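You operate a simulated robot arm through the tools that you are given. There is no shell and no other tool. Be economical: measure what you need, move in short steps, check, and stop when the job is done.

The job below is to be done with a simulated robot arm. You get a single attempt, and the scene is never put back.

## Task
Give the green bearing one stroke, park it in the green tray, then give the black one three strokes.
Fine: the black one stays in the packer seat.

Only the result counts: the job must be done as asked and must still hold three seconds after the hand-in. Knocking over, shifting, dropping, spilling or breaking anything else fails it.

## Robot
A 7-joint arm with a two-finger parallel gripper, fixed in place. Base frame: the origin is at the foot of the arm, x ahead of it, y to its left, z up; the work surface is at about z = 0. Readings come in mm, degrees, newtons and seconds.
With the tool pointing down near the work surface it reaches from about 240 to 620 mm from the base axis. Its first joint turns from -66.0 to 66.0 degrees. Payload 2.6 kg.
Tool frame: the origin (TCP) lies between the finger pads and is the grasp point; the fingertips stand 30 mm ahead of it; z points along the fingers, y is the line along which they close. Largest opening 94 mm; finger width 28, thickness 10; the body of the gripper, 50 by 96 mm, starts 55 mm behind the TCP.
Orientation is that of the tool frame in the base frame, as a unit quaternion [x, y, z, w]. With the fingers straight down and closing along the base's y, the tool's x points along the base's -x, its y along +y and its z along -z.

## Interface
- The arm moves only by the tool jog_arm. Its argument "plan" is a list of rows, each an object (a shift or turn left out is 0, a gripper value left out holds the last) with "delta_rot": the turn, a rotation vector about the base's x, y, z in degrees, a list of three; "travel": the shift along the base's x, y, z in mm, a list of three; "fingers": the opening in per cent of the stroke, from 0 (shut) to 100 (fully open). In form: [{"delta_rot": [rx, ry, rz], "travel": [dx, dy, dz], "fingers": fingers}, ...]. A call has 1 to 10 rows; each row shifts and turns the commanded pose from where the row before left it. A row lasts 0.2 s, in which the tool goes at most 50 mm and 8.6 degrees; a call with a longer step from one row to the next is refused whole, and so is a gripper value outside its range. Where a pose cannot be reached the arm comes as near as it can. A force on the tool above 60 N (or 10 N above the force at the start of the call, whichever is more), or a blocked arm, ends the call early, and 0.2 s more pass. The fingers move at their own pace (about 72 mm/s each) and stop on an object; they squeeze with about 35 N. The grip force told is the motor's: it shows also when the fingers shut on nothing. Time passes only in rows, and 0.2 s behind the last, so rows that do not move let the fingers close. It gives the time, the measured TCP pose, the force on the tool (base axes), the opening and the grip force at its end, in the units of the frame above (readings bear some noise).
- Cameras (640 x 400 px; columns grow to the right, rows downward): "scene" is fixed at [37.9, 428.4, 576.7]; the picture's right is [-0.78, -0.62, 0.00], its down [-0.29, 0.36, -0.89] and it looks along [0.55, -0.69, -0.47] (base axes); focal length 298 px, centre (320, 200). "wrist" rides on the gripper at [76, 14, -103] in the tool frame; the picture's right is [-0.18, 0.98, 0.00], its down [-0.75, -0.14, -0.64] and it looks along [-0.63, -0.12, 0.77] (tool axes); focal length 243 px, centre (320, 200). There is no depth. A picture from a camera that has moved, and an enlarged one, comes with that camera's place and axes in the base frame and with its lens.
- get_image(camera): a new picture of that camera. No time passes.
- close_up(camera, box): a new picture of the part [left, top, right, bottom] of that camera's present view, enlarged. No time passes.
- sign_off(): hands the job in; it is judged then, once.

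Work in short steps. Places have to be worked out from the pictures, the camera data and where the tool is seen: move nearer, look again, correct. Check each grasp and each placing, and mend what went wrong. You have 120 turns and 76 pictures in all, those below and enlarged ones among them. Open the gripper and draw the arm clear of the work before you hand the job in, unless the task says otherwise; then end with one line.

The tools are called after "Call:" as name(argument=value, ...) on one line, values as JSON. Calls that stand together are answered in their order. jog_arm: Moves the arm, as the interface text tells. Its arguments: {"type":"object","properties":{"plan":{"type":"array","items":{"type":"object","properties":{"delta_rot":{"type":"array","items":{"type":"number"}},"travel":{"type":"array","items":{"type":"number"}},"fingers":{"type":"number"}}}}},"required":["plan"]} The other tools are called the same way: get_image (camera) takes a picture; close_up (camera, box) takes an enlarged picture of a part of a camera's view; sign_off () hands the job in.

At the start:

```text
clock: 0.0
position: [355.9, -3.8, 417.8]
orientation: [0.0, 1.0, 0.0, 0.0]
contact_force: [0.0, 0.6, 0.5]
width: 94.0
gripper_force: 0.0
```

scene: 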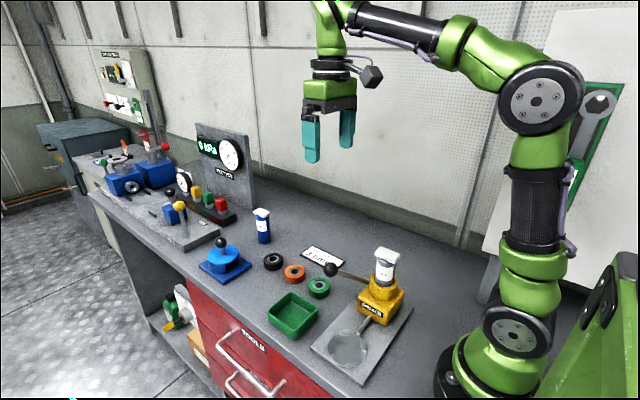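
wrist: 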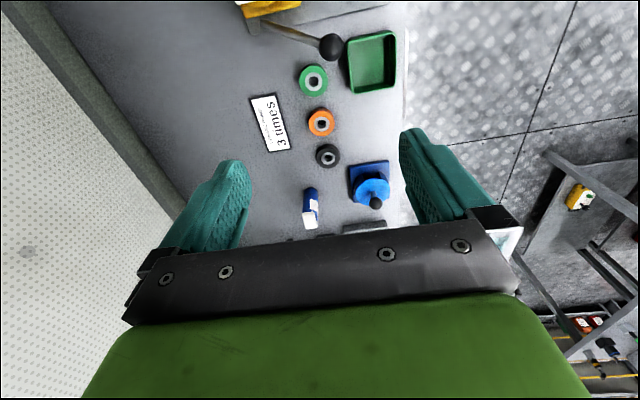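

The bench shows three bearings, a green tray, a yellow packer with a lever and a blue device. I'll enlarge these areas first.

Call:
close_up(camera="scene", box=[300, 230, 430, 390])

Call:
close_up(camera="scene", box=[190, 190, 350, 290])

Call:
close_up(camera="wrist", box=[220, 0, 420, 125])

```text
2.50 times, centred on (365, 310) of scene
camera zoom: at [37.9, 428.4, 576.7], right [-0.78, -0.62, 0.0], down [-0.29, 0.36, -0.89], along [0.55, -0.69, -0.47], focal length 746 px, centre (208, -75)
```

zoom: 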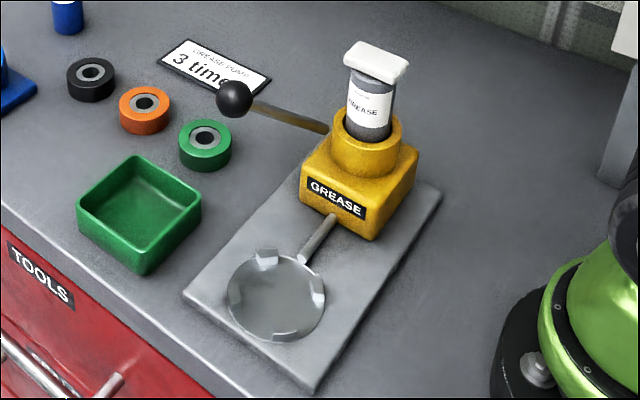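

```text
4.00 times, centred on (270, 240) of scene
camera zoom: at [37.9, 428.4, 576.7], right [-0.78, -0.62, 0.0], down [-0.29, 0.36, -0.89], along [0.55, -0.69, -0.47], focal length 1194 px, centre (520, 40)
```

zoom: 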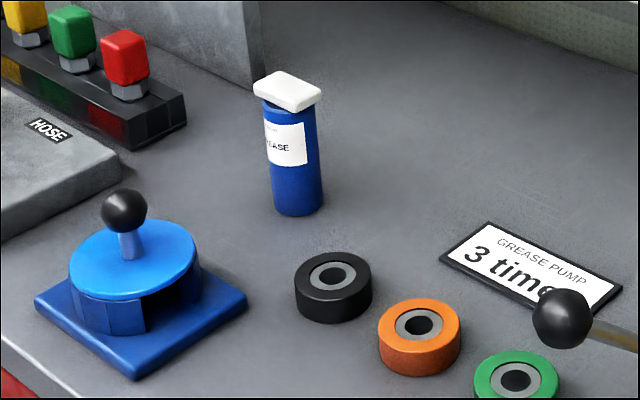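

```text
3.20 times, centred on (320, 62) of wrist
camera zoom: at [279.8, 11.5, 520.2], right [0.18, 0.98, 0.0], down [0.75, -0.14, 0.64], along [0.63, -0.12, -0.77], focal length 776 px, centre (320, 640)
```

zoom: 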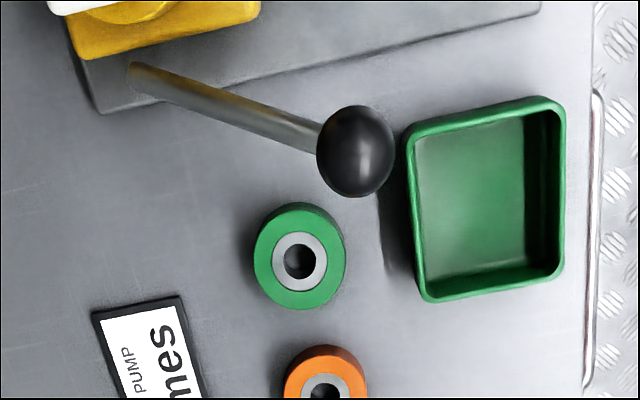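

Rough estimates: green (401,-23), black (568,-20), orange (486,-22), tray (395,81), seat (244,79), lever knob about (337,16,120). I'll turn the tool -90° and swing left to get a close view of the seat and the packer.

Call:
jog_arm(plan=[{"delta_rot": [0, 0, -8.5], "travel": [-5, 20, 0]}, {"delta_rot": [0, 0, -8.5], "travel": [-5, 20, 0]}, {"delta_rot": [0, 0, -8.5], "travel": [-5, 20, 0]}, {"delta_rot": [0, 0, -8.5], "travel": [-5, 20, 0]}, {"delta_rot": [0, 0, -8.5], "travel": [-5, 20, 0]}, {"delta_rot": [0, 0, -8.5], "travel": [-5, 20, 0]}, {"delta_rot": [0, 0, -8.5], "travel": [-5, 20, -20]}, {"delta_rot": [0, 0, -8.5], "travel": [-5, 20, -20]}, {"delta_rot": [0, 0, -8.5], "travel": [-5, 20, -20]}, {"delta_rot": [0, 0, -8.5], "travel": [-5, 20, -20]}])

Call:
get_image(camera="wrist")

```text
clock: 2.2
position: [302.8, 196.4, 338.0]
orientation: [0.675, 0.738, 0.0, 0.001]
contact_force: [0.3, 0.5, 0.8]
width: 94.0
gripper_force: 0.1
```

```text
70 pictures are left
camera wrist: at [310.4, 276.0, 439.7], right [1.0, -0.1, 0.0], down [-0.08, -0.76, 0.64], along [-0.06, -0.64, -0.77], focal length 243 px, centre (320, 200)
```

wrist: 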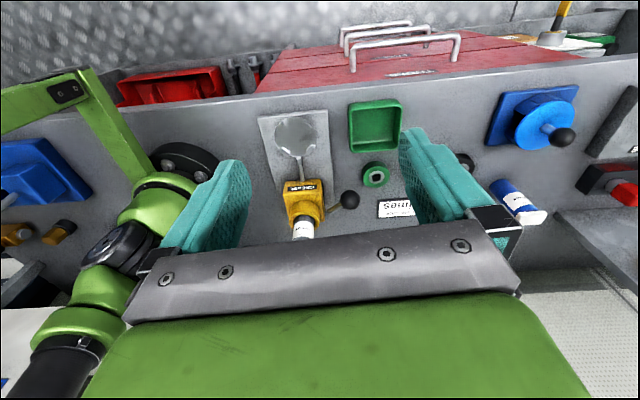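

The whole workplace is in view; I'll enlarge the packer and seat.

Call:
close_up(camera="wrist", box=[240, 90, 416, 200])

Call:
close_up(camera="wrist", box=[250, 100, 346, 160])

```text
3.64 times, centred on (328, 145) of wrist
camera zoom: at [310.4, 276.0, 439.7], right [1.0, -0.1, 0.0], down [-0.08, -0.76, 0.64], along [-0.06, -0.64, -0.77], focal length 882 px, centre (291, 400)
```

zoom: 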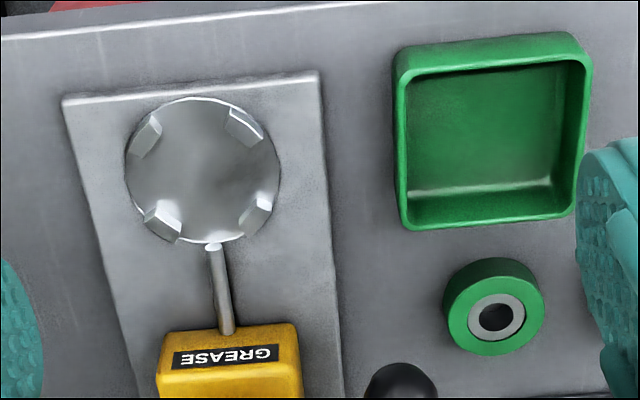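

```text
6.67 times, centred on (298, 130) of wrist
camera zoom: at [310.4, 276.0, 439.7], right [1.0, -0.1, 0.0], down [-0.08, -0.76, 0.64], along [-0.06, -0.64, -0.77], focal length 1618 px, centre (467, 667)
```

zoom: 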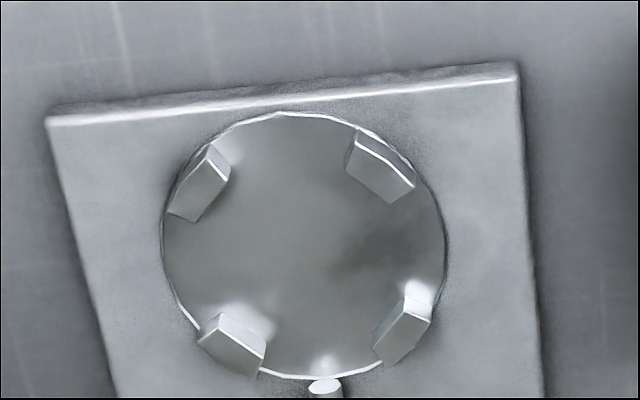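

The seat is at (244,79), radius 40, with four lugs at 45°, and the plate is aligned with the base axes. I'll enlarge the scene view to judge lug height against bearing height.

Call:
close_up(camera="scene", box=[320, 315, 384, 375])

Call:
close_up(camera="scene", box=[290, 260, 354, 320])

Call:
close_up(camera="wrist", box=[340, 150, 410, 215])

```text
6.67 times, centred on (352, 345) of scene
camera zoom: at [38.0, 428.4, 576.7], right [-0.78, -0.62, 0.0], down [-0.29, 0.36, -0.89], along [0.55, -0.69, -0.47], focal length 1990 px, centre (107, -767)
```

zoom: 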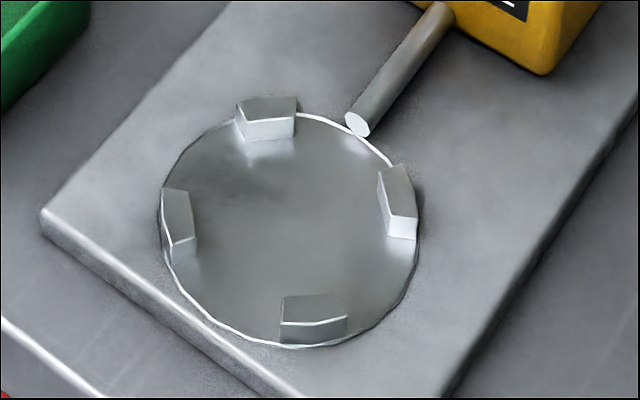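

```text
6.67 times, centred on (322, 290) of scene
camera zoom: at [38.0, 428.4, 576.7], right [-0.78, -0.62, 0.0], down [-0.29, 0.36, -0.89], along [0.55, -0.69, -0.47], focal length 1990 px, centre (307, -400)
```

zoom: 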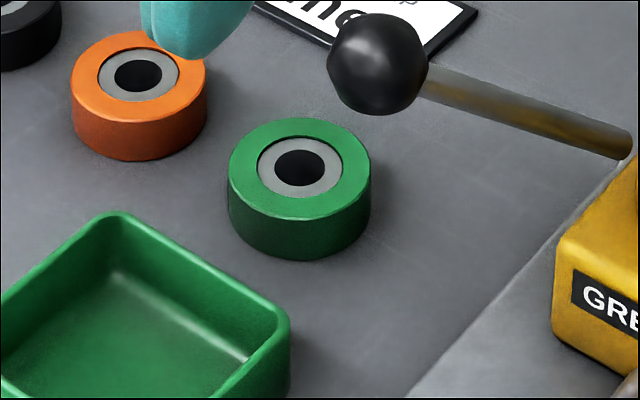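

```text
6.15 times, centred on (375, 182) of wrist
camera zoom: at [310.4, 276.0, 439.7], right [1.0, -0.1, 0.0], down [-0.08, -0.76, 0.64], along [-0.06, -0.64, -0.77], focal length 1493 px, centre (-18, 308)
```

zoom: 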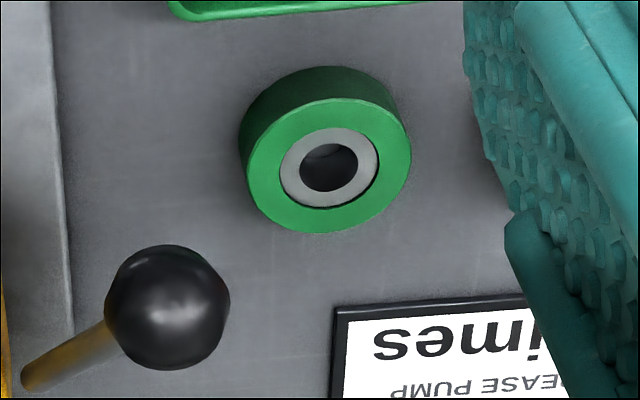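

Measured: green bearing (399.5,-22), diameter 55 and about 18 high; knob (334,20,136), radius 17; lugs about 8 high, 30 inner radius. I'll move above the green bearing with fingers closing along x and check.

Call:
jog_arm(plan=[{"delta_rot": [0, 0, -4.9], "travel": [12.1, -27.3, -15], "fingers": 80}, {"delta_rot": [0, 0, -5], "travel": [12.1, -27.3, -15]}, {"travel": [12.1, -27.3, -15]}, {"travel": [12.1, -27.3, -15]}, {"travel": [12.1, -27.3, -15]}, {"travel": [12.1, -27.3, -15]}, {"travel": [12.1, -27.3, -15]}, {"travel": [12.1, -27.3, -15]}, {"travel": [0, 0, 0]}])

Call:
get_image(camera="wrist")

Call:
get_image(camera="scene")

```text
clock: 4.2
position: [405.0, -17.6, 217.2]
orientation: [0.737, 0.676, 0.0, 0.0]
contact_force: [0.3, -1.0, -0.2]
width: 75.5
gripper_force: 0.1
```

```text
64 pictures are left
camera wrist: at [424.7, 57.3, 319.3], right [0.96, -0.27, 0.0], down [-0.2, -0.74, 0.64], along [-0.17, -0.62, -0.77], focal length 243 px, centre (320, 200)
```

wrist: 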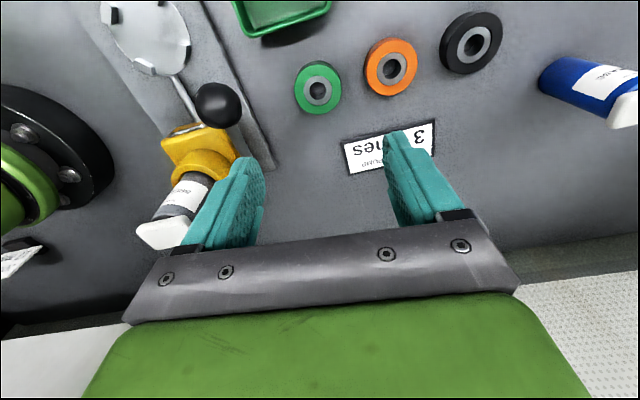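

```text
63 pictures are left
```

scene: 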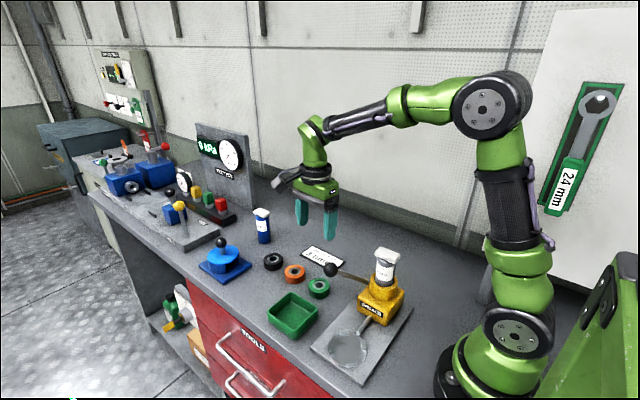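

The bearing works out again at about (400,-21.5). I'll take a still reading to separate noise from lag.

Call:
jog_arm(plan=[{"travel": [0, 0, 0]}])

Call:
jog_arm(plan=[{"travel": [0, 0, 0]}])

```text
clock: 4.6
position: [403.3, -18.2, 218.7]
orientation: [0.737, 0.676, 0.001, 0.001]
contact_force: [-0.3, -0.3, -0.5]
width: 74.8
gripper_force: 0.0
```

```text
clock: 5.0
position: [404.4, -19.0, 217.3]
orientation: [0.737, 0.676, 0.0, 0.001]
contact_force: [0.3, 0.2, 0.7]
width: 75.1
gripper_force: 0.0
```

Readings average (404.2,-18.3,217.7) with ~1 mm noise. I'll correct by (-4.5,-3.2) and go down to about z 95.

Call:
jog_arm(plan=[{"travel": [-4.5, -3.2, -20]}, {"travel": [0, 0, -35]}, {"travel": [0, 0, -35]}, {"travel": [0, 0, -32]}, {"travel": [0, 0, 0]}])

Call:
get_image(camera="wrist")

Call:
close_up(camera="scene", box=[260, 190, 420, 310])

```text
clock: 6.2
position: [398.9, -23.9, 92.7]
orientation: [0.737, 0.676, 0.0, 0.0]
contact_force: [0.1, -0.8, -0.1]
width: 75.3
gripper_force: 0.0
```

```text
62 pictures are left
camera wrist: at [419.4, 51.7, 195.0], right [0.96, -0.27, 0.0], down [-0.2, -0.74, 0.64], along [-0.17, -0.62, -0.77], focal length 243 px, centre (320, 200)
```

wrist: 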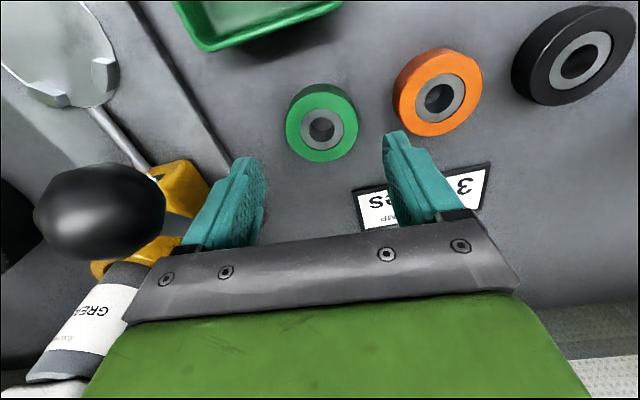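

```text
3.33 times, centred on (340, 250) of scene
camera zoom: at [38.0, 428.4, 576.7], right [-0.78, -0.62, 0.0], down [-0.29, 0.36, -0.89], along [0.55, -0.69, -0.47], focal length 995 px, centre (253, 33)
```

zoom: 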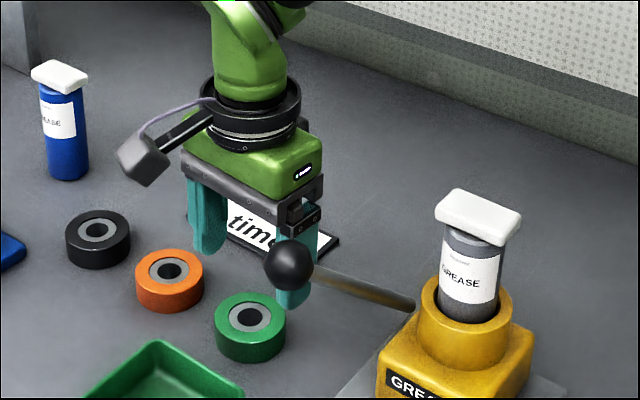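

The bearing is 2 mm further in +y than the TCP and the gripper clears the knob. I'll go down until the tips are about z 9 and close.

Call:
jog_arm(plan=[{"travel": [0.3, 1.7, -25]}, {"travel": [0, 0, -20]}, {"travel": [0, 0, -9]}, {"fingers": 45}, {"fingers": 45}, {"fingers": 45}])

Call:
get_image(camera="wrist")

Call:
close_up(camera="scene", box=[260, 220, 380, 310])

```text
clock: 7.6
position: [399.4, -24.4, 41.2]
orientation: [0.736, 0.677, -0.001, 0.0]
contact_force: [0.3, 0.2, 0.4]
width: 54.2
gripper_force: 34.9
```

```text
60 pictures are left
camera wrist: at [420.4, 51.5, 142.2], right [0.96, -0.27, 0.0], down [-0.2, -0.74, 0.64], along [-0.17, -0.62, -0.77], focal length 243 px, centre (320, 200)
```

wrist: 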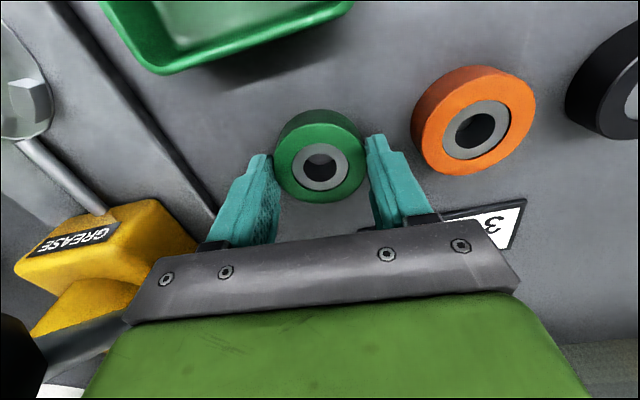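

```text
4.44 times, centred on (320, 265) of scene
camera zoom: at [38.0, 428.4, 576.7], right [-0.78, -0.62, 0.0], down [-0.29, 0.36, -0.89], along [0.55, -0.69, -0.47], focal length 1326 px, centre (320, -89)
```

zoom: 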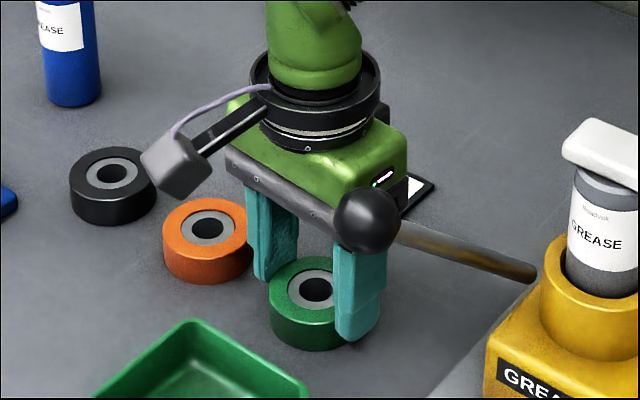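

Grip of 54.2 mm at 35 N, and the bearing is centred between the pads. I'll lift above knob height and carry it over the seat at (244.5,79.4), turning the fingers to close exactly along x.

Call:
jog_arm(plan=[{"travel": [0, 0, 0]}, {"travel": [0, 0, 30]}, {"travel": [0, 0, 45]}, {"travel": [0, 0, 45]}, {"travel": [0, 0, 45]}, {"travel": [-20, 22, 5], "delta_rot": [0, 0, 5]}, {"travel": [-35, 25, 0]}, {"travel": [-35, 25, 0]}, {"travel": [-35, 17, 0]}, {"travel": [-30, 13, 0]}])

Call:
jog_arm(plan=[{"travel": [0, 0, 0]}, {"travel": [0, 0, 0]}])

Call:
get_image(camera="wrist")

Call:
get_image(camera="scene")

```text
clock: 9.8
position: [241.8, 78.2, 211.5]
orientation: [0.706, 0.708, -0.001, 0.0]
contact_force: [-0.5, 0.3, -0.9]
width: 54.4
gripper_force: 34.9
```

```text
clock: 10.4
position: [243.1, 78.6, 211.6]
orientation: [0.706, 0.708, 0.001, 0.0]
contact_force: [0.6, 0.3, -1.3]
width: 54.2
gripper_force: 34.8
```

```text
58 pictures are left
camera wrist: at [256.7, 155.8, 313.4], right [0.98, -0.18, 0.0], down [-0.14, -0.75, 0.64], along [-0.12, -0.63, -0.77], focal length 243 px, centre (320, 200)
```

wrist: 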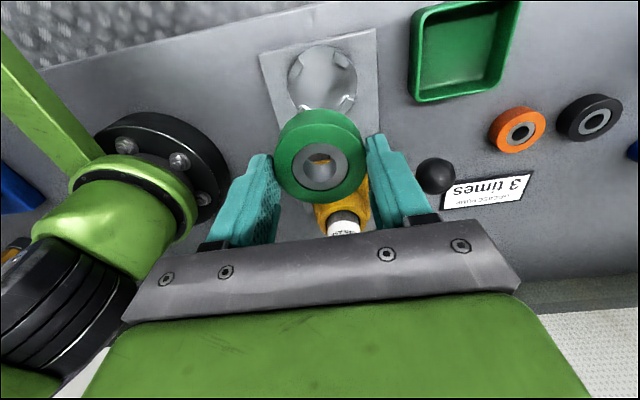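

```text
57 pictures are left
```

scene: 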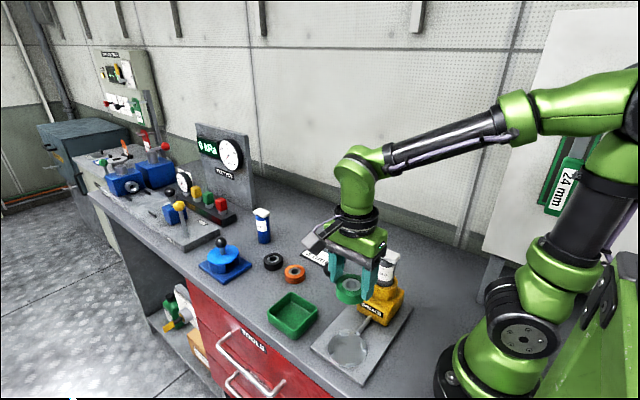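

I'll enlarge the seat from here to refine its centre.

Call:
close_up(camera="wrist", box=[270, 30, 375, 125])

```text
4.21 times, centred on (322, 78) of wrist
camera zoom: at [256.7, 155.8, 313.4], right [0.98, -0.18, 0.0], down [-0.14, -0.75, 0.64], along [-0.12, -0.63, -0.77], focal length 1022 px, centre (310, 716)
```

zoom: 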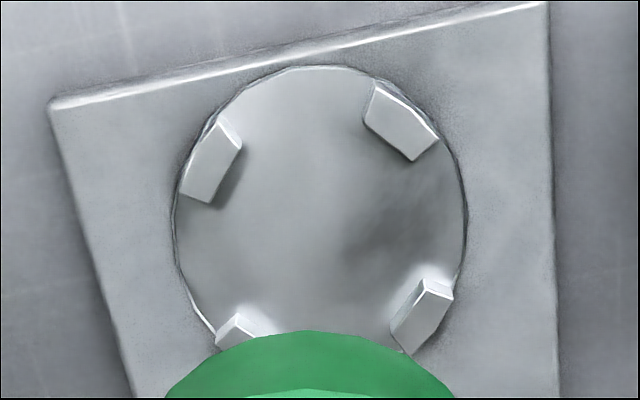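

From the lug inner faces, the seat centre is about (244.2,76.9), inner radius 29.5. I'll correct by (+1.5,-2.9) and lower partway.

Call:
jog_arm(plan=[{"travel": [1.5, -2.9, -30]}, {"travel": [0, 0, -35]}, {"travel": [0, 0, -35]}, {"travel": [0, 0, 0]}, {"travel": [0, 0, 0]}])

Call:
get_image(camera="wrist")

Call:
close_up(camera="scene", box=[310, 270, 420, 380])

```text
clock: 11.6
position: [244.0, 76.0, 112.9]
orientation: [0.706, 0.708, 0.0, 0.001]
contact_force: [0.2, -0.3, -0.7]
width: 54.3
gripper_force: 35.0
```

```text
55 pictures are left
camera wrist: at [258.8, 153.9, 214.1], right [0.98, -0.18, 0.0], down [-0.14, -0.75, 0.64], along [-0.12, -0.63, -0.77], focal length 243 px, centre (320, 200)
```

wrist: 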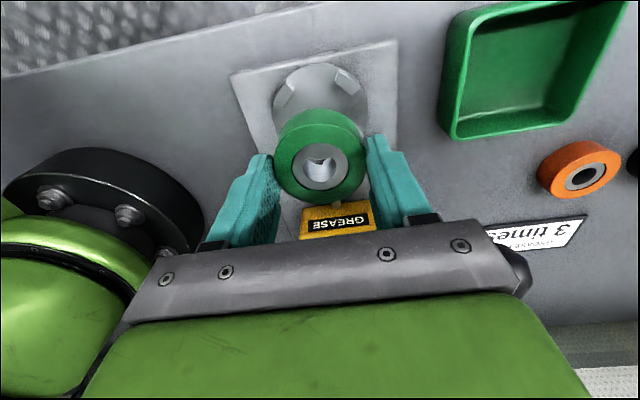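

```text
3.64 times, centred on (365, 325) of scene
camera zoom: at [38.0, 428.4, 576.7], right [-0.78, -0.62, 0.0], down [-0.29, 0.36, -0.89], along [0.55, -0.69, -0.47], focal length 1085 px, centre (156, -254)
```

zoom: 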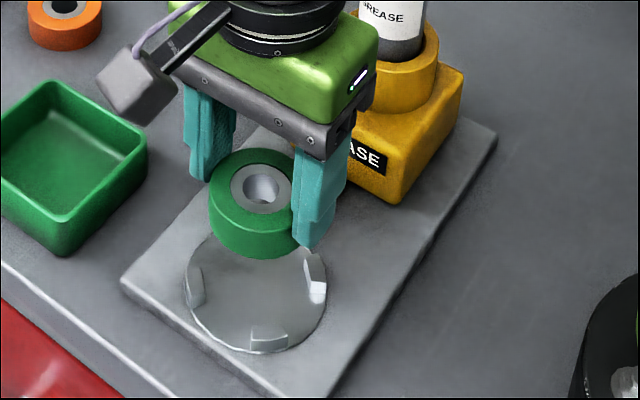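

The bearing hangs over the seat. I'll enlarge the wrist view of the visible lugs to check alignment once more.

Call:
close_up(camera="wrist", box=[225, 40, 405, 210])

```text
2.35 times, centred on (315, 125) of wrist
camera zoom: at [258.8, 153.9, 214.1], right [0.98, -0.18, 0.0], down [-0.14, -0.75, 0.64], along [-0.12, -0.63, -0.77], focal length 571 px, centre (332, 376)
```

zoom: 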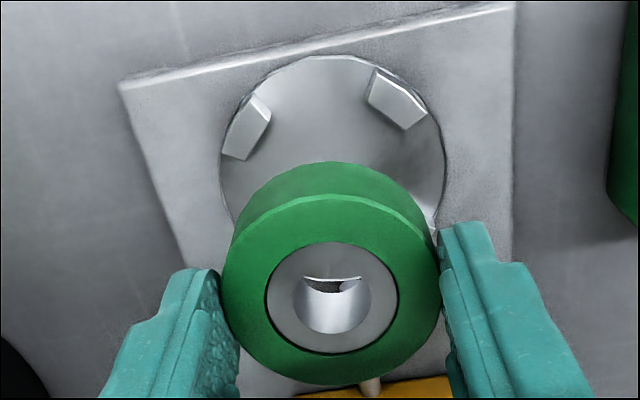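

Relative to the lugs, the bearing sits about 1.5 mm too far +y and is good in x. I'll correct and go down to just above the lugs.

Call:
jog_arm(plan=[{"travel": [0, -1.3, -25]}, {"travel": [0, 0, -20]}, {"travel": [0, 0, 0]}, {"travel": [0, 0, 0]}])

Call:
close_up(camera="wrist", box=[225, 40, 405, 210])

Call:
close_up(camera="scene", box=[310, 290, 400, 380])

```text
clock: 12.6
position: [243.4, 74.3, 67.4]
orientation: [0.706, 0.708, 0.0, 0.0]
contact_force: [0.9, 1.4, -1.5]
width: 54.5
gripper_force: 34.8
```

```text
2.35 times, centred on (315, 125) of wrist
camera zoom: at [258.0, 151.7, 168.9], right [0.98, -0.18, 0.0], down [-0.14, -0.75, 0.64], along [-0.12, -0.63, -0.77], focal length 571 px, centre (332, 376)
```

zoom: 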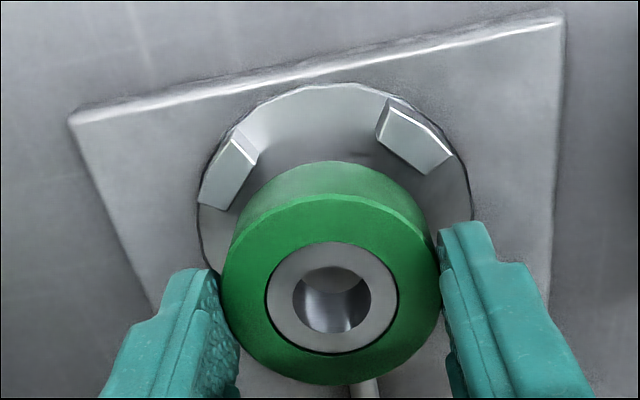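

```text
4.44 times, centred on (355, 335) of scene
camera zoom: at [38.0, 428.4, 576.7], right [-0.78, -0.62, 0.0], down [-0.29, 0.36, -0.89], along [0.55, -0.69, -0.47], focal length 1326 px, centre (164, -400)
```

zoom: 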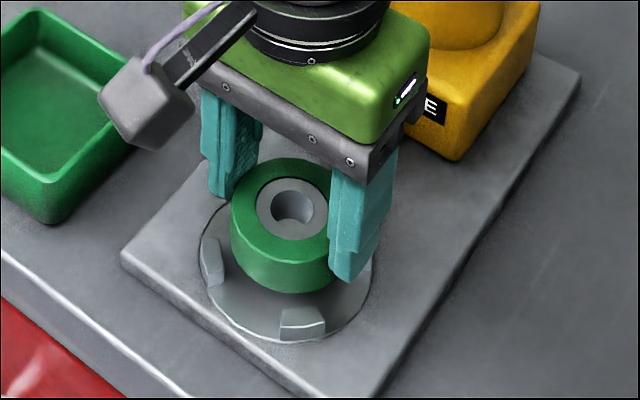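

Bearing versus lugs now: off about (-1,-1). I'll nudge and descend 10 mm, reading the force.

Call:
jog_arm(plan=[{"travel": [0.8, 0.9, 0]}, {"travel": [0, 0, -5]}, {"travel": [0, 0, -5]}, {"travel": [0, 0, 0]}])

Call:
close_up(camera="scene", box=[310, 290, 400, 380])

Call:
close_up(camera="wrist", box=[225, 40, 405, 210])

```text
clock: 13.6
position: [245.7, 74.6, 57.8]
orientation: [0.706, 0.708, 0.001, 0.0]
contact_force: [0.1, -0.5, -0.6]
width: 54.5
gripper_force: 34.8
```

```text
4.44 times, centred on (355, 335) of scene
camera zoom: at [38.0, 428.4, 576.7], right [-0.78, -0.62, 0.0], down [-0.29, 0.36, -0.89], along [0.55, -0.69, -0.47], focal length 1326 px, centre (164, -400)
```

zoom: 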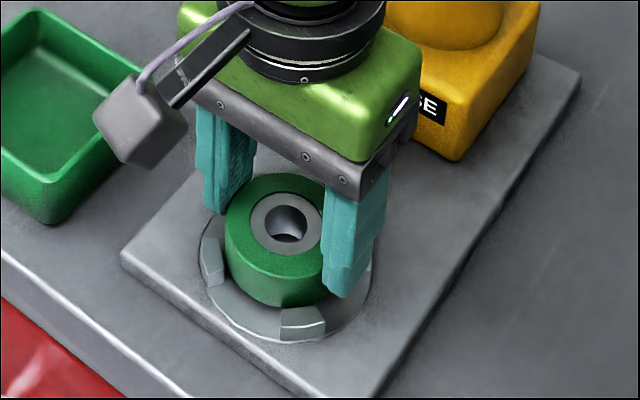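

```text
2.35 times, centred on (315, 125) of wrist
camera zoom: at [259.9, 152.8, 158.2], right [0.98, -0.18, 0.0], down [-0.14, -0.75, 0.64], along [-0.12, -0.63, -0.77], focal length 571 px, centre (332, 376)
```

zoom: 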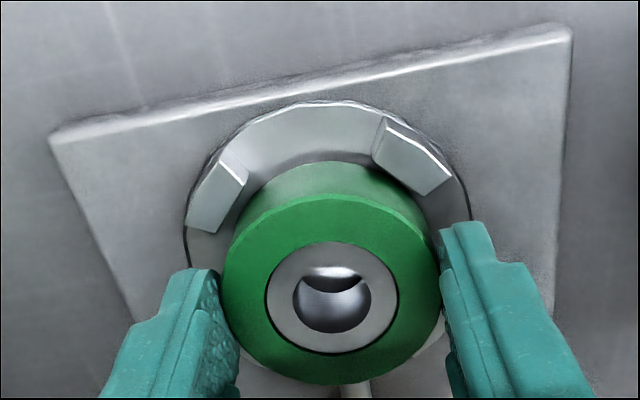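

Alignment is within 1 mm. I'll continue down slowly and watch the force.

Call:
jog_arm(plan=[{"travel": [-0.5, -0.4, -3]}, {"travel": [0, 0, -2]}, {"travel": [0, 0, 0]}])

Call:
close_up(camera="scene", box=[310, 290, 400, 380])

```text
clock: 14.4
position: [244.7, 74.3, 51.7]
orientation: [0.706, 0.708, 0.0, 0.001]
contact_force: [-3.7, -2.7, 20.5]
width: 54.4
gripper_force: 35.0
```

```text
4.44 times, centred on (355, 335) of scene
camera zoom: at [37.9, 428.4, 576.7], right [-0.78, -0.62, 0.0], down [-0.29, 0.36, -0.89], along [0.55, -0.69, -0.47], focal length 1326 px, centre (164, -400)
```

zoom: 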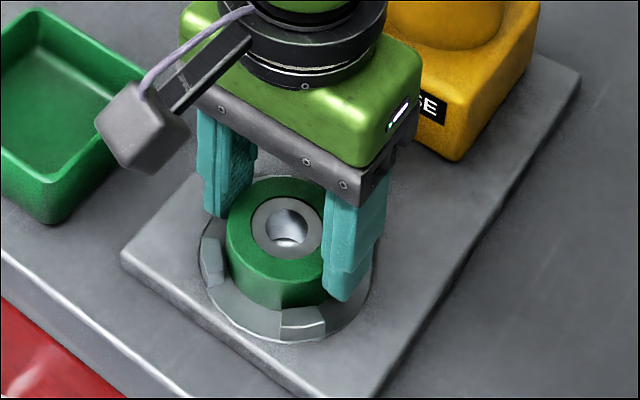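

Upward 20 N with the bearing underside at about z 10.7, which matches the seat surface, so it is seated. I'll release and raise.

Call:
jog_arm(plan=[{"travel": [0, 0, 1.5]}, {"fingers": 75}, {"fingers": 75}, {"fingers": 75}, {"travel": [0, 0, 20]}, {"travel": [0, 0, 45]}, {"travel": [0, 0, 45]}, {"travel": [0, 0, 45]}])

Call:
close_up(camera="scene", box=[310, 290, 400, 380])

Call:
close_up(camera="wrist", box=[260, 20, 440, 210])

```text
clock: 16.2
position: [247.8, 76.6, 206.5]
orientation: [0.706, 0.708, 0.0, 0.0]
contact_force: [-0.4, 0.1, 0.2]
width: 70.4
gripper_force: 0.1
```

```text
4.44 times, centred on (355, 335) of scene
camera zoom: at [37.9, 428.4, 576.7], right [-0.78, -0.62, 0.0], down [-0.29, 0.36, -0.89], along [0.55, -0.69, -0.47], focal length 1326 px, centre (164, -400)
```

zoom: 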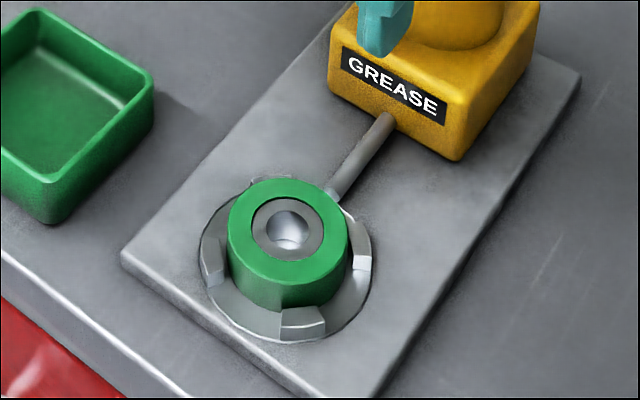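

```text
2.11 times, centred on (350, 115) of wrist
camera zoom: at [261.7, 153.2, 308.2], right [0.98, -0.18, 0.0], down [-0.14, -0.75, 0.64], along [-0.12, -0.63, -0.77], focal length 511 px, centre (257, 379)
```

zoom: 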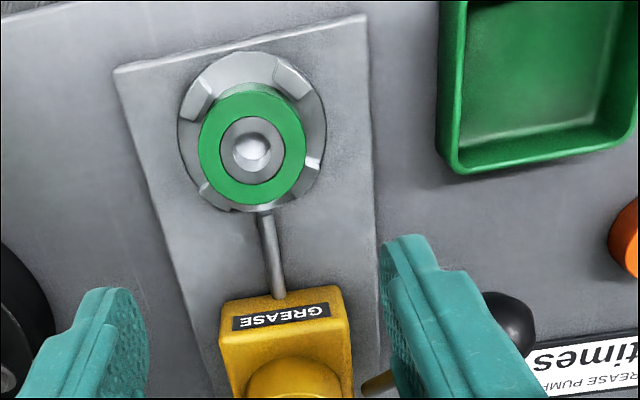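

I need to be sure it sits flat and not on a lug; enlarging further.

Call:
close_up(camera="scene", box=[335, 322, 383, 372])

Call:
close_up(camera="wrist", box=[305, 35, 365, 100])

```text
8.00 times, centred on (359, 347) of scene
camera zoom: at [37.9, 428.4, 576.7], right [-0.78, -0.62, 0.0], down [-0.29, 0.36, -0.89], along [0.55, -0.69, -0.47], focal length 2388 px, centre (8, -976)
```

zoom: 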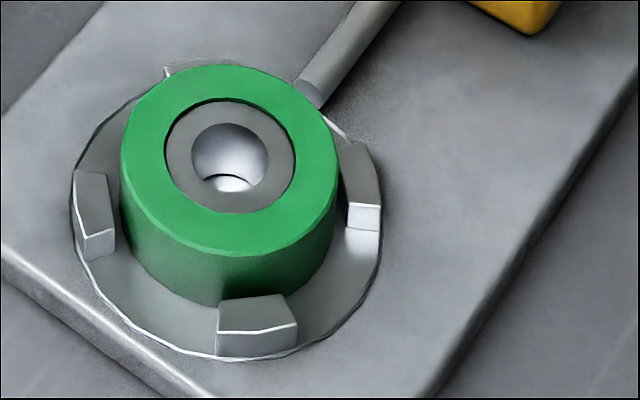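

```text
6.15 times, centred on (335, 68) of wrist
camera zoom: at [261.7, 153.2, 308.2], right [0.98, -0.18, 0.0], down [-0.14, -0.75, 0.64], along [-0.12, -0.63, -0.77], focal length 1493 px, centre (228, 1015)
```

zoom: 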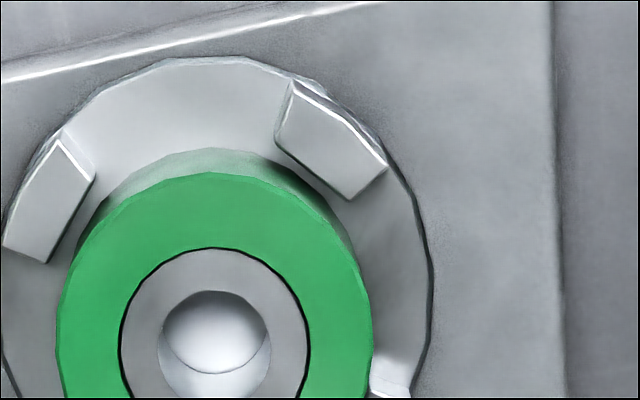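

The bearing lies flat between the lugs. Now I'll close the fingers and go above the knob at (334,20), top about z 153.

Call:
jog_arm(plan=[{"travel": [0, 0, 10], "fingers": 0}, {"travel": [29, -19, 0]}, {"travel": [29, -19, 0]}, {"travel": [29, -19, 0]}, {"travel": [0, 0, 0]}, {"travel": [0, 0, 0]}])

Call:
get_image(camera="wrist")

Call:
close_up(camera="scene", box=[290, 190, 420, 310])

```text
clock: 17.6
position: [334.2, 17.3, 217.2]
orientation: [0.707, 0.708, 0.0, 0.0]
contact_force: [-0.4, 0.3, 0.0]
width: 0.0
gripper_force: 33.0
```

```text
43 pictures are left
camera wrist: at [346.6, 95.1, 319.5], right [0.98, -0.18, 0.0], down [-0.14, -0.75, 0.64], along [-0.12, -0.63, -0.77], focal length 243 px, centre (320, 200)
```

wrist: 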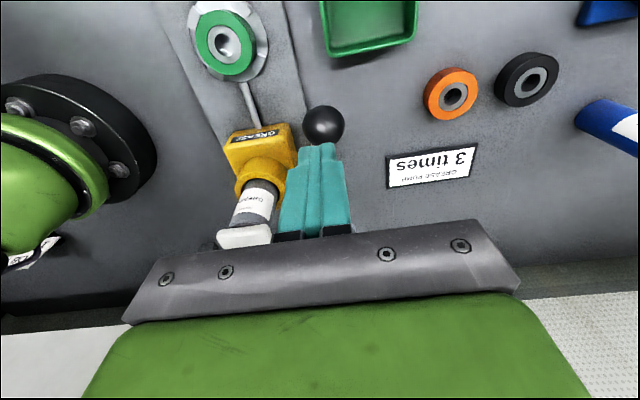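

```text
3.33 times, centred on (355, 250) of scene
camera zoom: at [38.0, 428.4, 576.7], right [-0.78, -0.62, 0.0], down [-0.29, 0.36, -0.89], along [0.55, -0.69, -0.47], focal length 995 px, centre (203, 33)
```

zoom: 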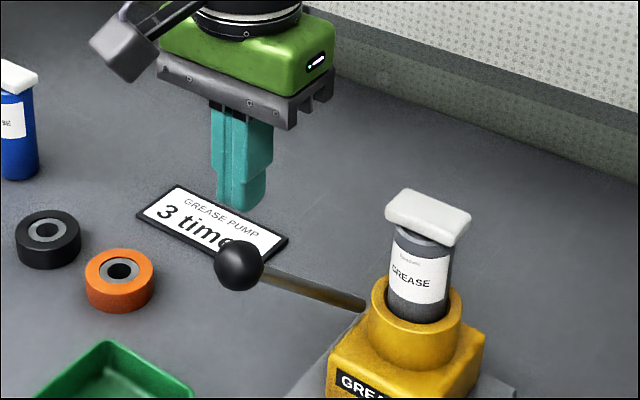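

Knob confirmed at (335,18,136) directly below the fingertips. I'll go down to near contact, then push while following the lever's arc outward.

Call:
jog_arm(plan=[{"travel": [1, 0, -28]}, {"travel": [0, 0, -4]}, {"travel": [0.5, 1, -4]}, {"travel": [1, 2.5, -4]}])

Call:
close_up(camera="scene", box=[290, 190, 420, 310])

```text
clock: 18.6
position: [335.3, 20.3, 178.9]
orientation: [0.707, 0.707, 0.0, 0.0]
contact_force: [-0.1, -0.4, 0.7]
width: 0.1
gripper_force: 33.1
```

```text
3.33 times, centred on (355, 250) of scene
camera zoom: at [37.9, 428.4, 576.7], right [-0.78, -0.62, 0.0], down [-0.29, 0.36, -0.89], along [0.55, -0.69, -0.47], focal length 995 px, centre (203, 33)
```

zoom: 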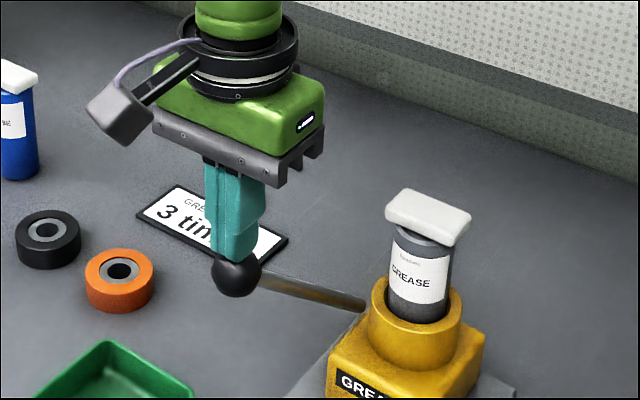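

The knob has started to move down with hardly any force. I'll keep pushing along the arc.

Call:
jog_arm(plan=[{"travel": [1, 2.8, -5]}, {"travel": [1, 2.6, -5]}, {"travel": [1, 2.4, -5]}, {"travel": [0.8, 2.2, -5]}, {"travel": [0, 0, 0]}])

Call:
close_up(camera="scene", box=[290, 190, 420, 310])

```text
clock: 19.8
position: [340.1, 30.5, 156.6]
orientation: [0.707, 0.707, -0.001, 0.0]
contact_force: [1.1, 2.3, 2.0]
width: 0.0
gripper_force: 32.8
```

```text
3.33 times, centred on (355, 250) of scene
camera zoom: at [37.9, 428.4, 576.7], right [-0.78, -0.62, 0.0], down [-0.29, 0.36, -0.89], along [0.55, -0.69, -0.47], focal length 995 px, centre (203, 33)
```

zoom: 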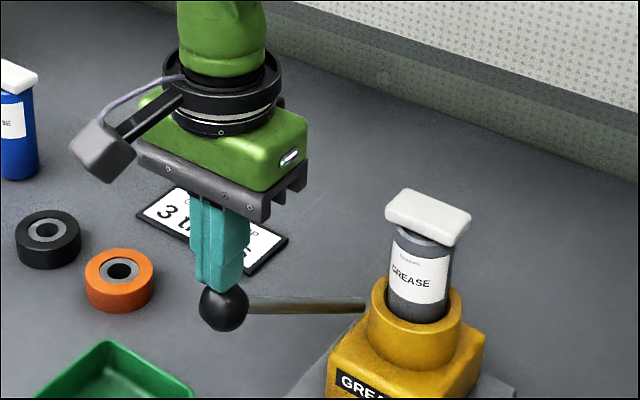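

The lever swings down properly. Continuing toward the lower stop.

Call:
jog_arm(plan=[{"travel": [0.6, 1.8, -5]}, {"travel": [0.5, 1.5, -5]}, {"travel": [0.5, 1.3, -5]}, {"travel": [0.4, 1.1, -5]}, {"travel": [0.3, 0.8, -5]}, {"travel": [0, 0, 0]}])

Call:
close_up(camera="scene", box=[290, 190, 420, 310])

```text
clock: 21.2
position: [339.6, 37.5, 133.3]
orientation: [0.707, 0.707, 0.0, 0.0]
contact_force: [0.6, 1.6, 2.5]
width: 0.3
gripper_force: 32.8
```

```text
3.33 times, centred on (355, 250) of scene
camera zoom: at [37.9, 428.4, 576.7], right [-0.78, -0.62, 0.0], down [-0.29, 0.36, -0.89], along [0.55, -0.69, -0.47], focal length 995 px, centre (203, 33)
```

zoom: 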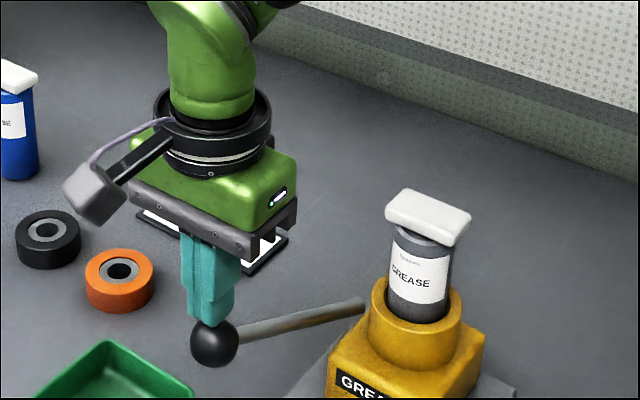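

Still light resistance; the knob is at about z 87. I'll push on, watching for the stop.

Call:
jog_arm(plan=[{"travel": [0, 0.5, -5]}, {"travel": [0, 0.3, -5]}, {"travel": [0, 0, -5]}, {"travel": [0, 0, -5]}, {"travel": [0, 0, 0]}])

Call:
close_up(camera="scene", box=[290, 190, 420, 310])

```text
clock: 22.2
position: [341.1, 38.1, 119.9]
orientation: [0.709, 0.706, 0.003, 0.0]
contact_force: [-8.2, -3.4, 20.5]
width: 0.0
gripper_force: 33.1
stopped in row 5: the force on the tool passed its limit (the readings are from after the stop); the commanded pose is now the measured one
```

```text
3.33 times, centred on (355, 250) of scene
camera zoom: at [37.9, 428.4, 576.7], right [-0.78, -0.62, 0.0], down [-0.29, 0.36, -0.89], along [0.55, -0.69, -0.47], focal length 995 px, centre (203, 33)
```

zoom: 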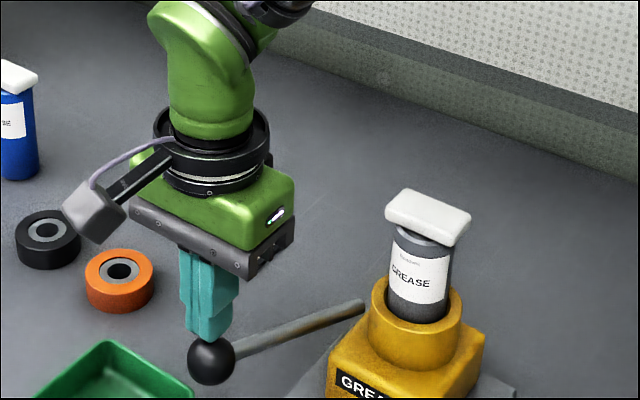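

The lever reached its lower stop (TCP z 120). Now I'll raise and see whether the lever springs back.

Call:
jog_arm(plan=[{"travel": [0, 0, 20]}, {"travel": [0, -3, 30]}, {"travel": [-3, -8, 40]}, {"travel": [-2, -8, 20]}, {"travel": [0, 0, 0]}])

Call:
get_image(camera="scene")

```text
clock: 23.4
position: [337.3, 15.5, 227.5]
orientation: [0.709, 0.706, 0.003, 0.0]
contact_force: [1.1, 0.6, 0.0]
width: 0.1
gripper_force: 33.0
```

```text
37 pictures are left
```

scene: 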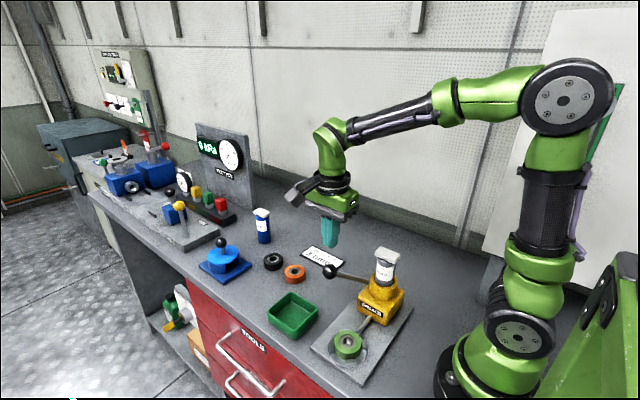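

The lever has sprung back up. I'll check the bearing and the lever closely.

Call:
close_up(camera="scene", box=[310, 250, 420, 380])

```text
3.08 times, centred on (365, 315) of scene
camera zoom: at [37.9, 428.4, 576.7], right [-0.78, -0.62, 0.0], down [-0.29, 0.36, -0.89], along [0.55, -0.69, -0.47], focal length 918 px, centre (182, -154)
```

zoom: 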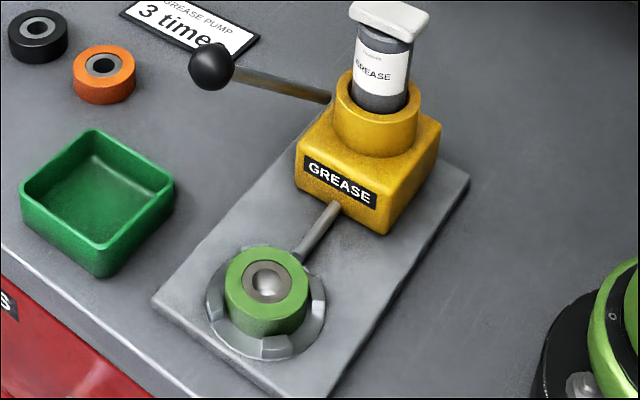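

The bearing's finish changed – one stroke registered. Now back over the seat, fingers open, to retrieve the green bearing.

Call:
jog_arm(plan=[{"travel": [-31, 20.5, 0], "fingers": 78}, {"travel": [-31, 20.5, 0]}, {"travel": [-31, 20.5, 0]}, {"travel": [0, 0, -40]}, {"travel": [0, 0, -40]}, {"travel": [0, 0, -30]}, {"travel": [0, 0, 0]}, {"travel": [0, 0, 0]}])

Call:
close_up(camera="wrist", box=[225, 40, 405, 210])

```text
clock: 25.2
position: [242.8, 82.3, 118.5]
orientation: [0.708, 0.706, 0.002, 0.0]
contact_force: [0.8, 0.4, 0.6]
width: 73.3
gripper_force: 0.1
```

```text
2.35 times, centred on (315, 125) of wrist
camera zoom: at [257.2, 157.9, 221.2], right [0.98, -0.19, 0.0], down [-0.15, -0.76, 0.64], along [-0.12, -0.63, -0.77], focal length 571 px, centre (332, 376)
```

zoom: 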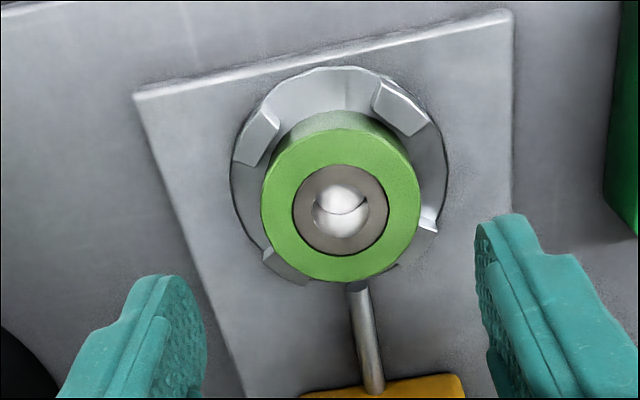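

Bearing at (245.2,77); shift (+2,-4.9) and go down to the same grip height (TCP ≈ 53).

Call:
jog_arm(plan=[{"travel": [2, -4.9, -15]}, {"travel": [0, 0, -20]}, {"travel": [0, 0, -15]}, {"travel": [0, 0, 0]}, {"travel": [0, 0, 0]}])

Call:
close_up(camera="wrist", box=[225, 40, 405, 210])

```text
clock: 26.4
position: [245.3, 75.7, 67.2]
orientation: [0.708, 0.706, 0.002, 0.0]
contact_force: [-0.6, 0.4, 0.3]
width: 73.3
gripper_force: 0.1
```

```text
2.35 times, centred on (315, 125) of wrist
camera zoom: at [259.6, 153.7, 169.3], right [0.98, -0.19, 0.0], down [-0.15, -0.76, 0.64], along [-0.12, -0.63, -0.77], focal length 571 px, centre (332, 376)
```

zoom: 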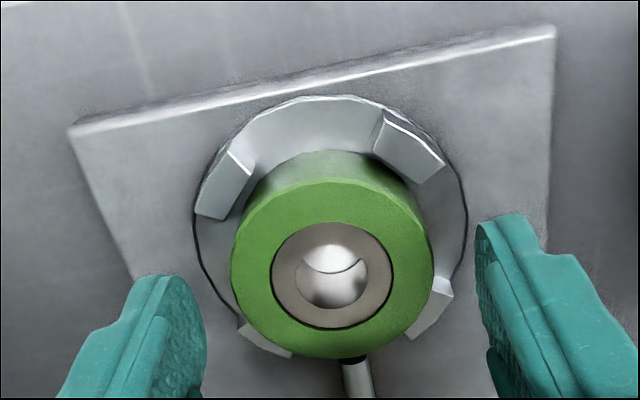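

Well centred. I'll go down 14 mm and close.

Call:
jog_arm(plan=[{"travel": [0, 0, -8]}, {"travel": [0, 0, -6]}, {"travel": [0, 0, 0]}, {"fingers": 45}, {"fingers": 45}, {"fingers": 45}])

Call:
close_up(camera="wrist", box=[225, 40, 405, 210])

```text
clock: 27.8
position: [246.4, 75.9, 53.7]
orientation: [0.708, 0.706, 0.002, 0.0]
contact_force: [0.0, 0.0, 0.8]
width: 54.6
gripper_force: 35.0
```

```text
2.35 times, centred on (315, 125) of wrist
camera zoom: at [260.2, 153.7, 156.4], right [0.98, -0.19, 0.0], down [-0.15, -0.76, 0.64], along [-0.12, -0.63, -0.77], focal length 571 px, centre (332, 376)
```

zoom: 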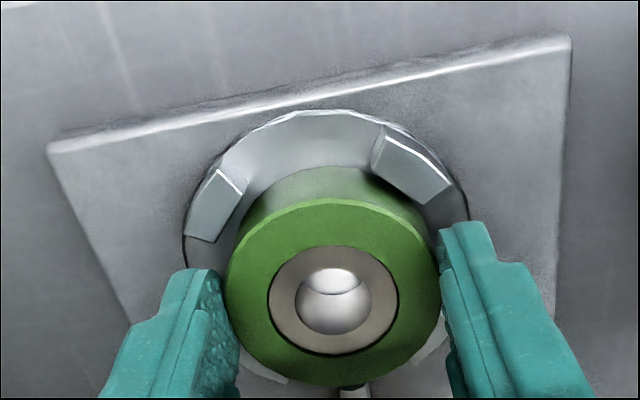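

Held at 54.6 mm. I'll lift and carry it above the tray (~(390,86)), turning 45° so the fingers lie along the tray's diagonal.

Call:
jog_arm(plan=[{"travel": [0, 0, 15]}, {"travel": [0, 0, 40]}, {"travel": [0, 0, 45]}, {"travel": [0, 0, 45]}, {"travel": [29, 2, 0], "delta_rot": [0, 0, -8]}, {"travel": [29, 2, 0], "delta_rot": [0, 0, -8]}, {"travel": [29, 2, 0], "delta_rot": [0, 0, -8]}, {"travel": [29, 2, 0], "delta_rot": [0, 0, -8]}, {"travel": [29, 2, 0], "delta_rot": [0, 0, -8]}, {"travel": [0, 0, 0]}])

Call:
get_image(camera="wrist")

Call:
close_up(camera="scene", box=[240, 240, 400, 370])

```text
clock: 30.0
position: [391.9, 83.8, 200.4]
orientation: [0.907, 0.42, 0.001, 0.0]
contact_force: [0.1, -0.2, -0.5]
width: 54.4
gripper_force: 34.6
```

```text
32 pictures are left
camera wrist: at [451.8, 134.5, 302.6], right [0.63, -0.78, 0.0], down [-0.6, -0.48, 0.64], along [-0.49, -0.4, -0.77], focal length 243 px, centre (320, 200)
```

wrist: 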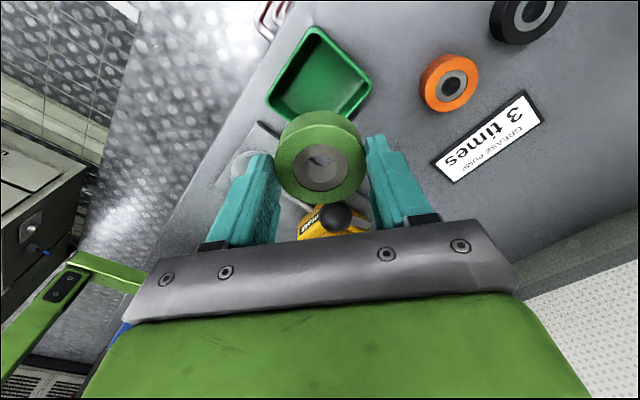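

```text
3.08 times, centred on (320, 305) of scene
camera zoom: at [38.0, 428.4, 576.7], right [-0.78, -0.62, 0.0], down [-0.29, 0.36, -0.89], along [0.55, -0.69, -0.47], focal length 918 px, centre (320, -123)
```

zoom: 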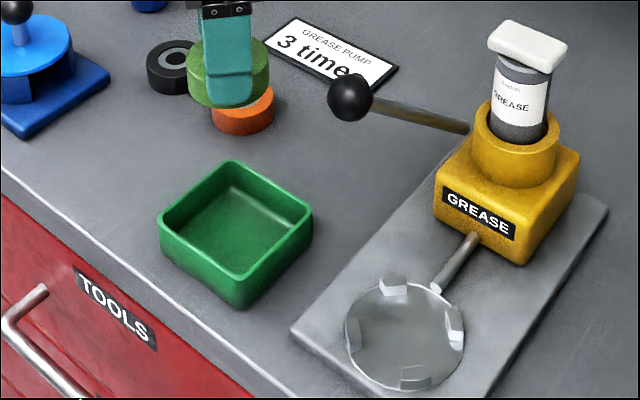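

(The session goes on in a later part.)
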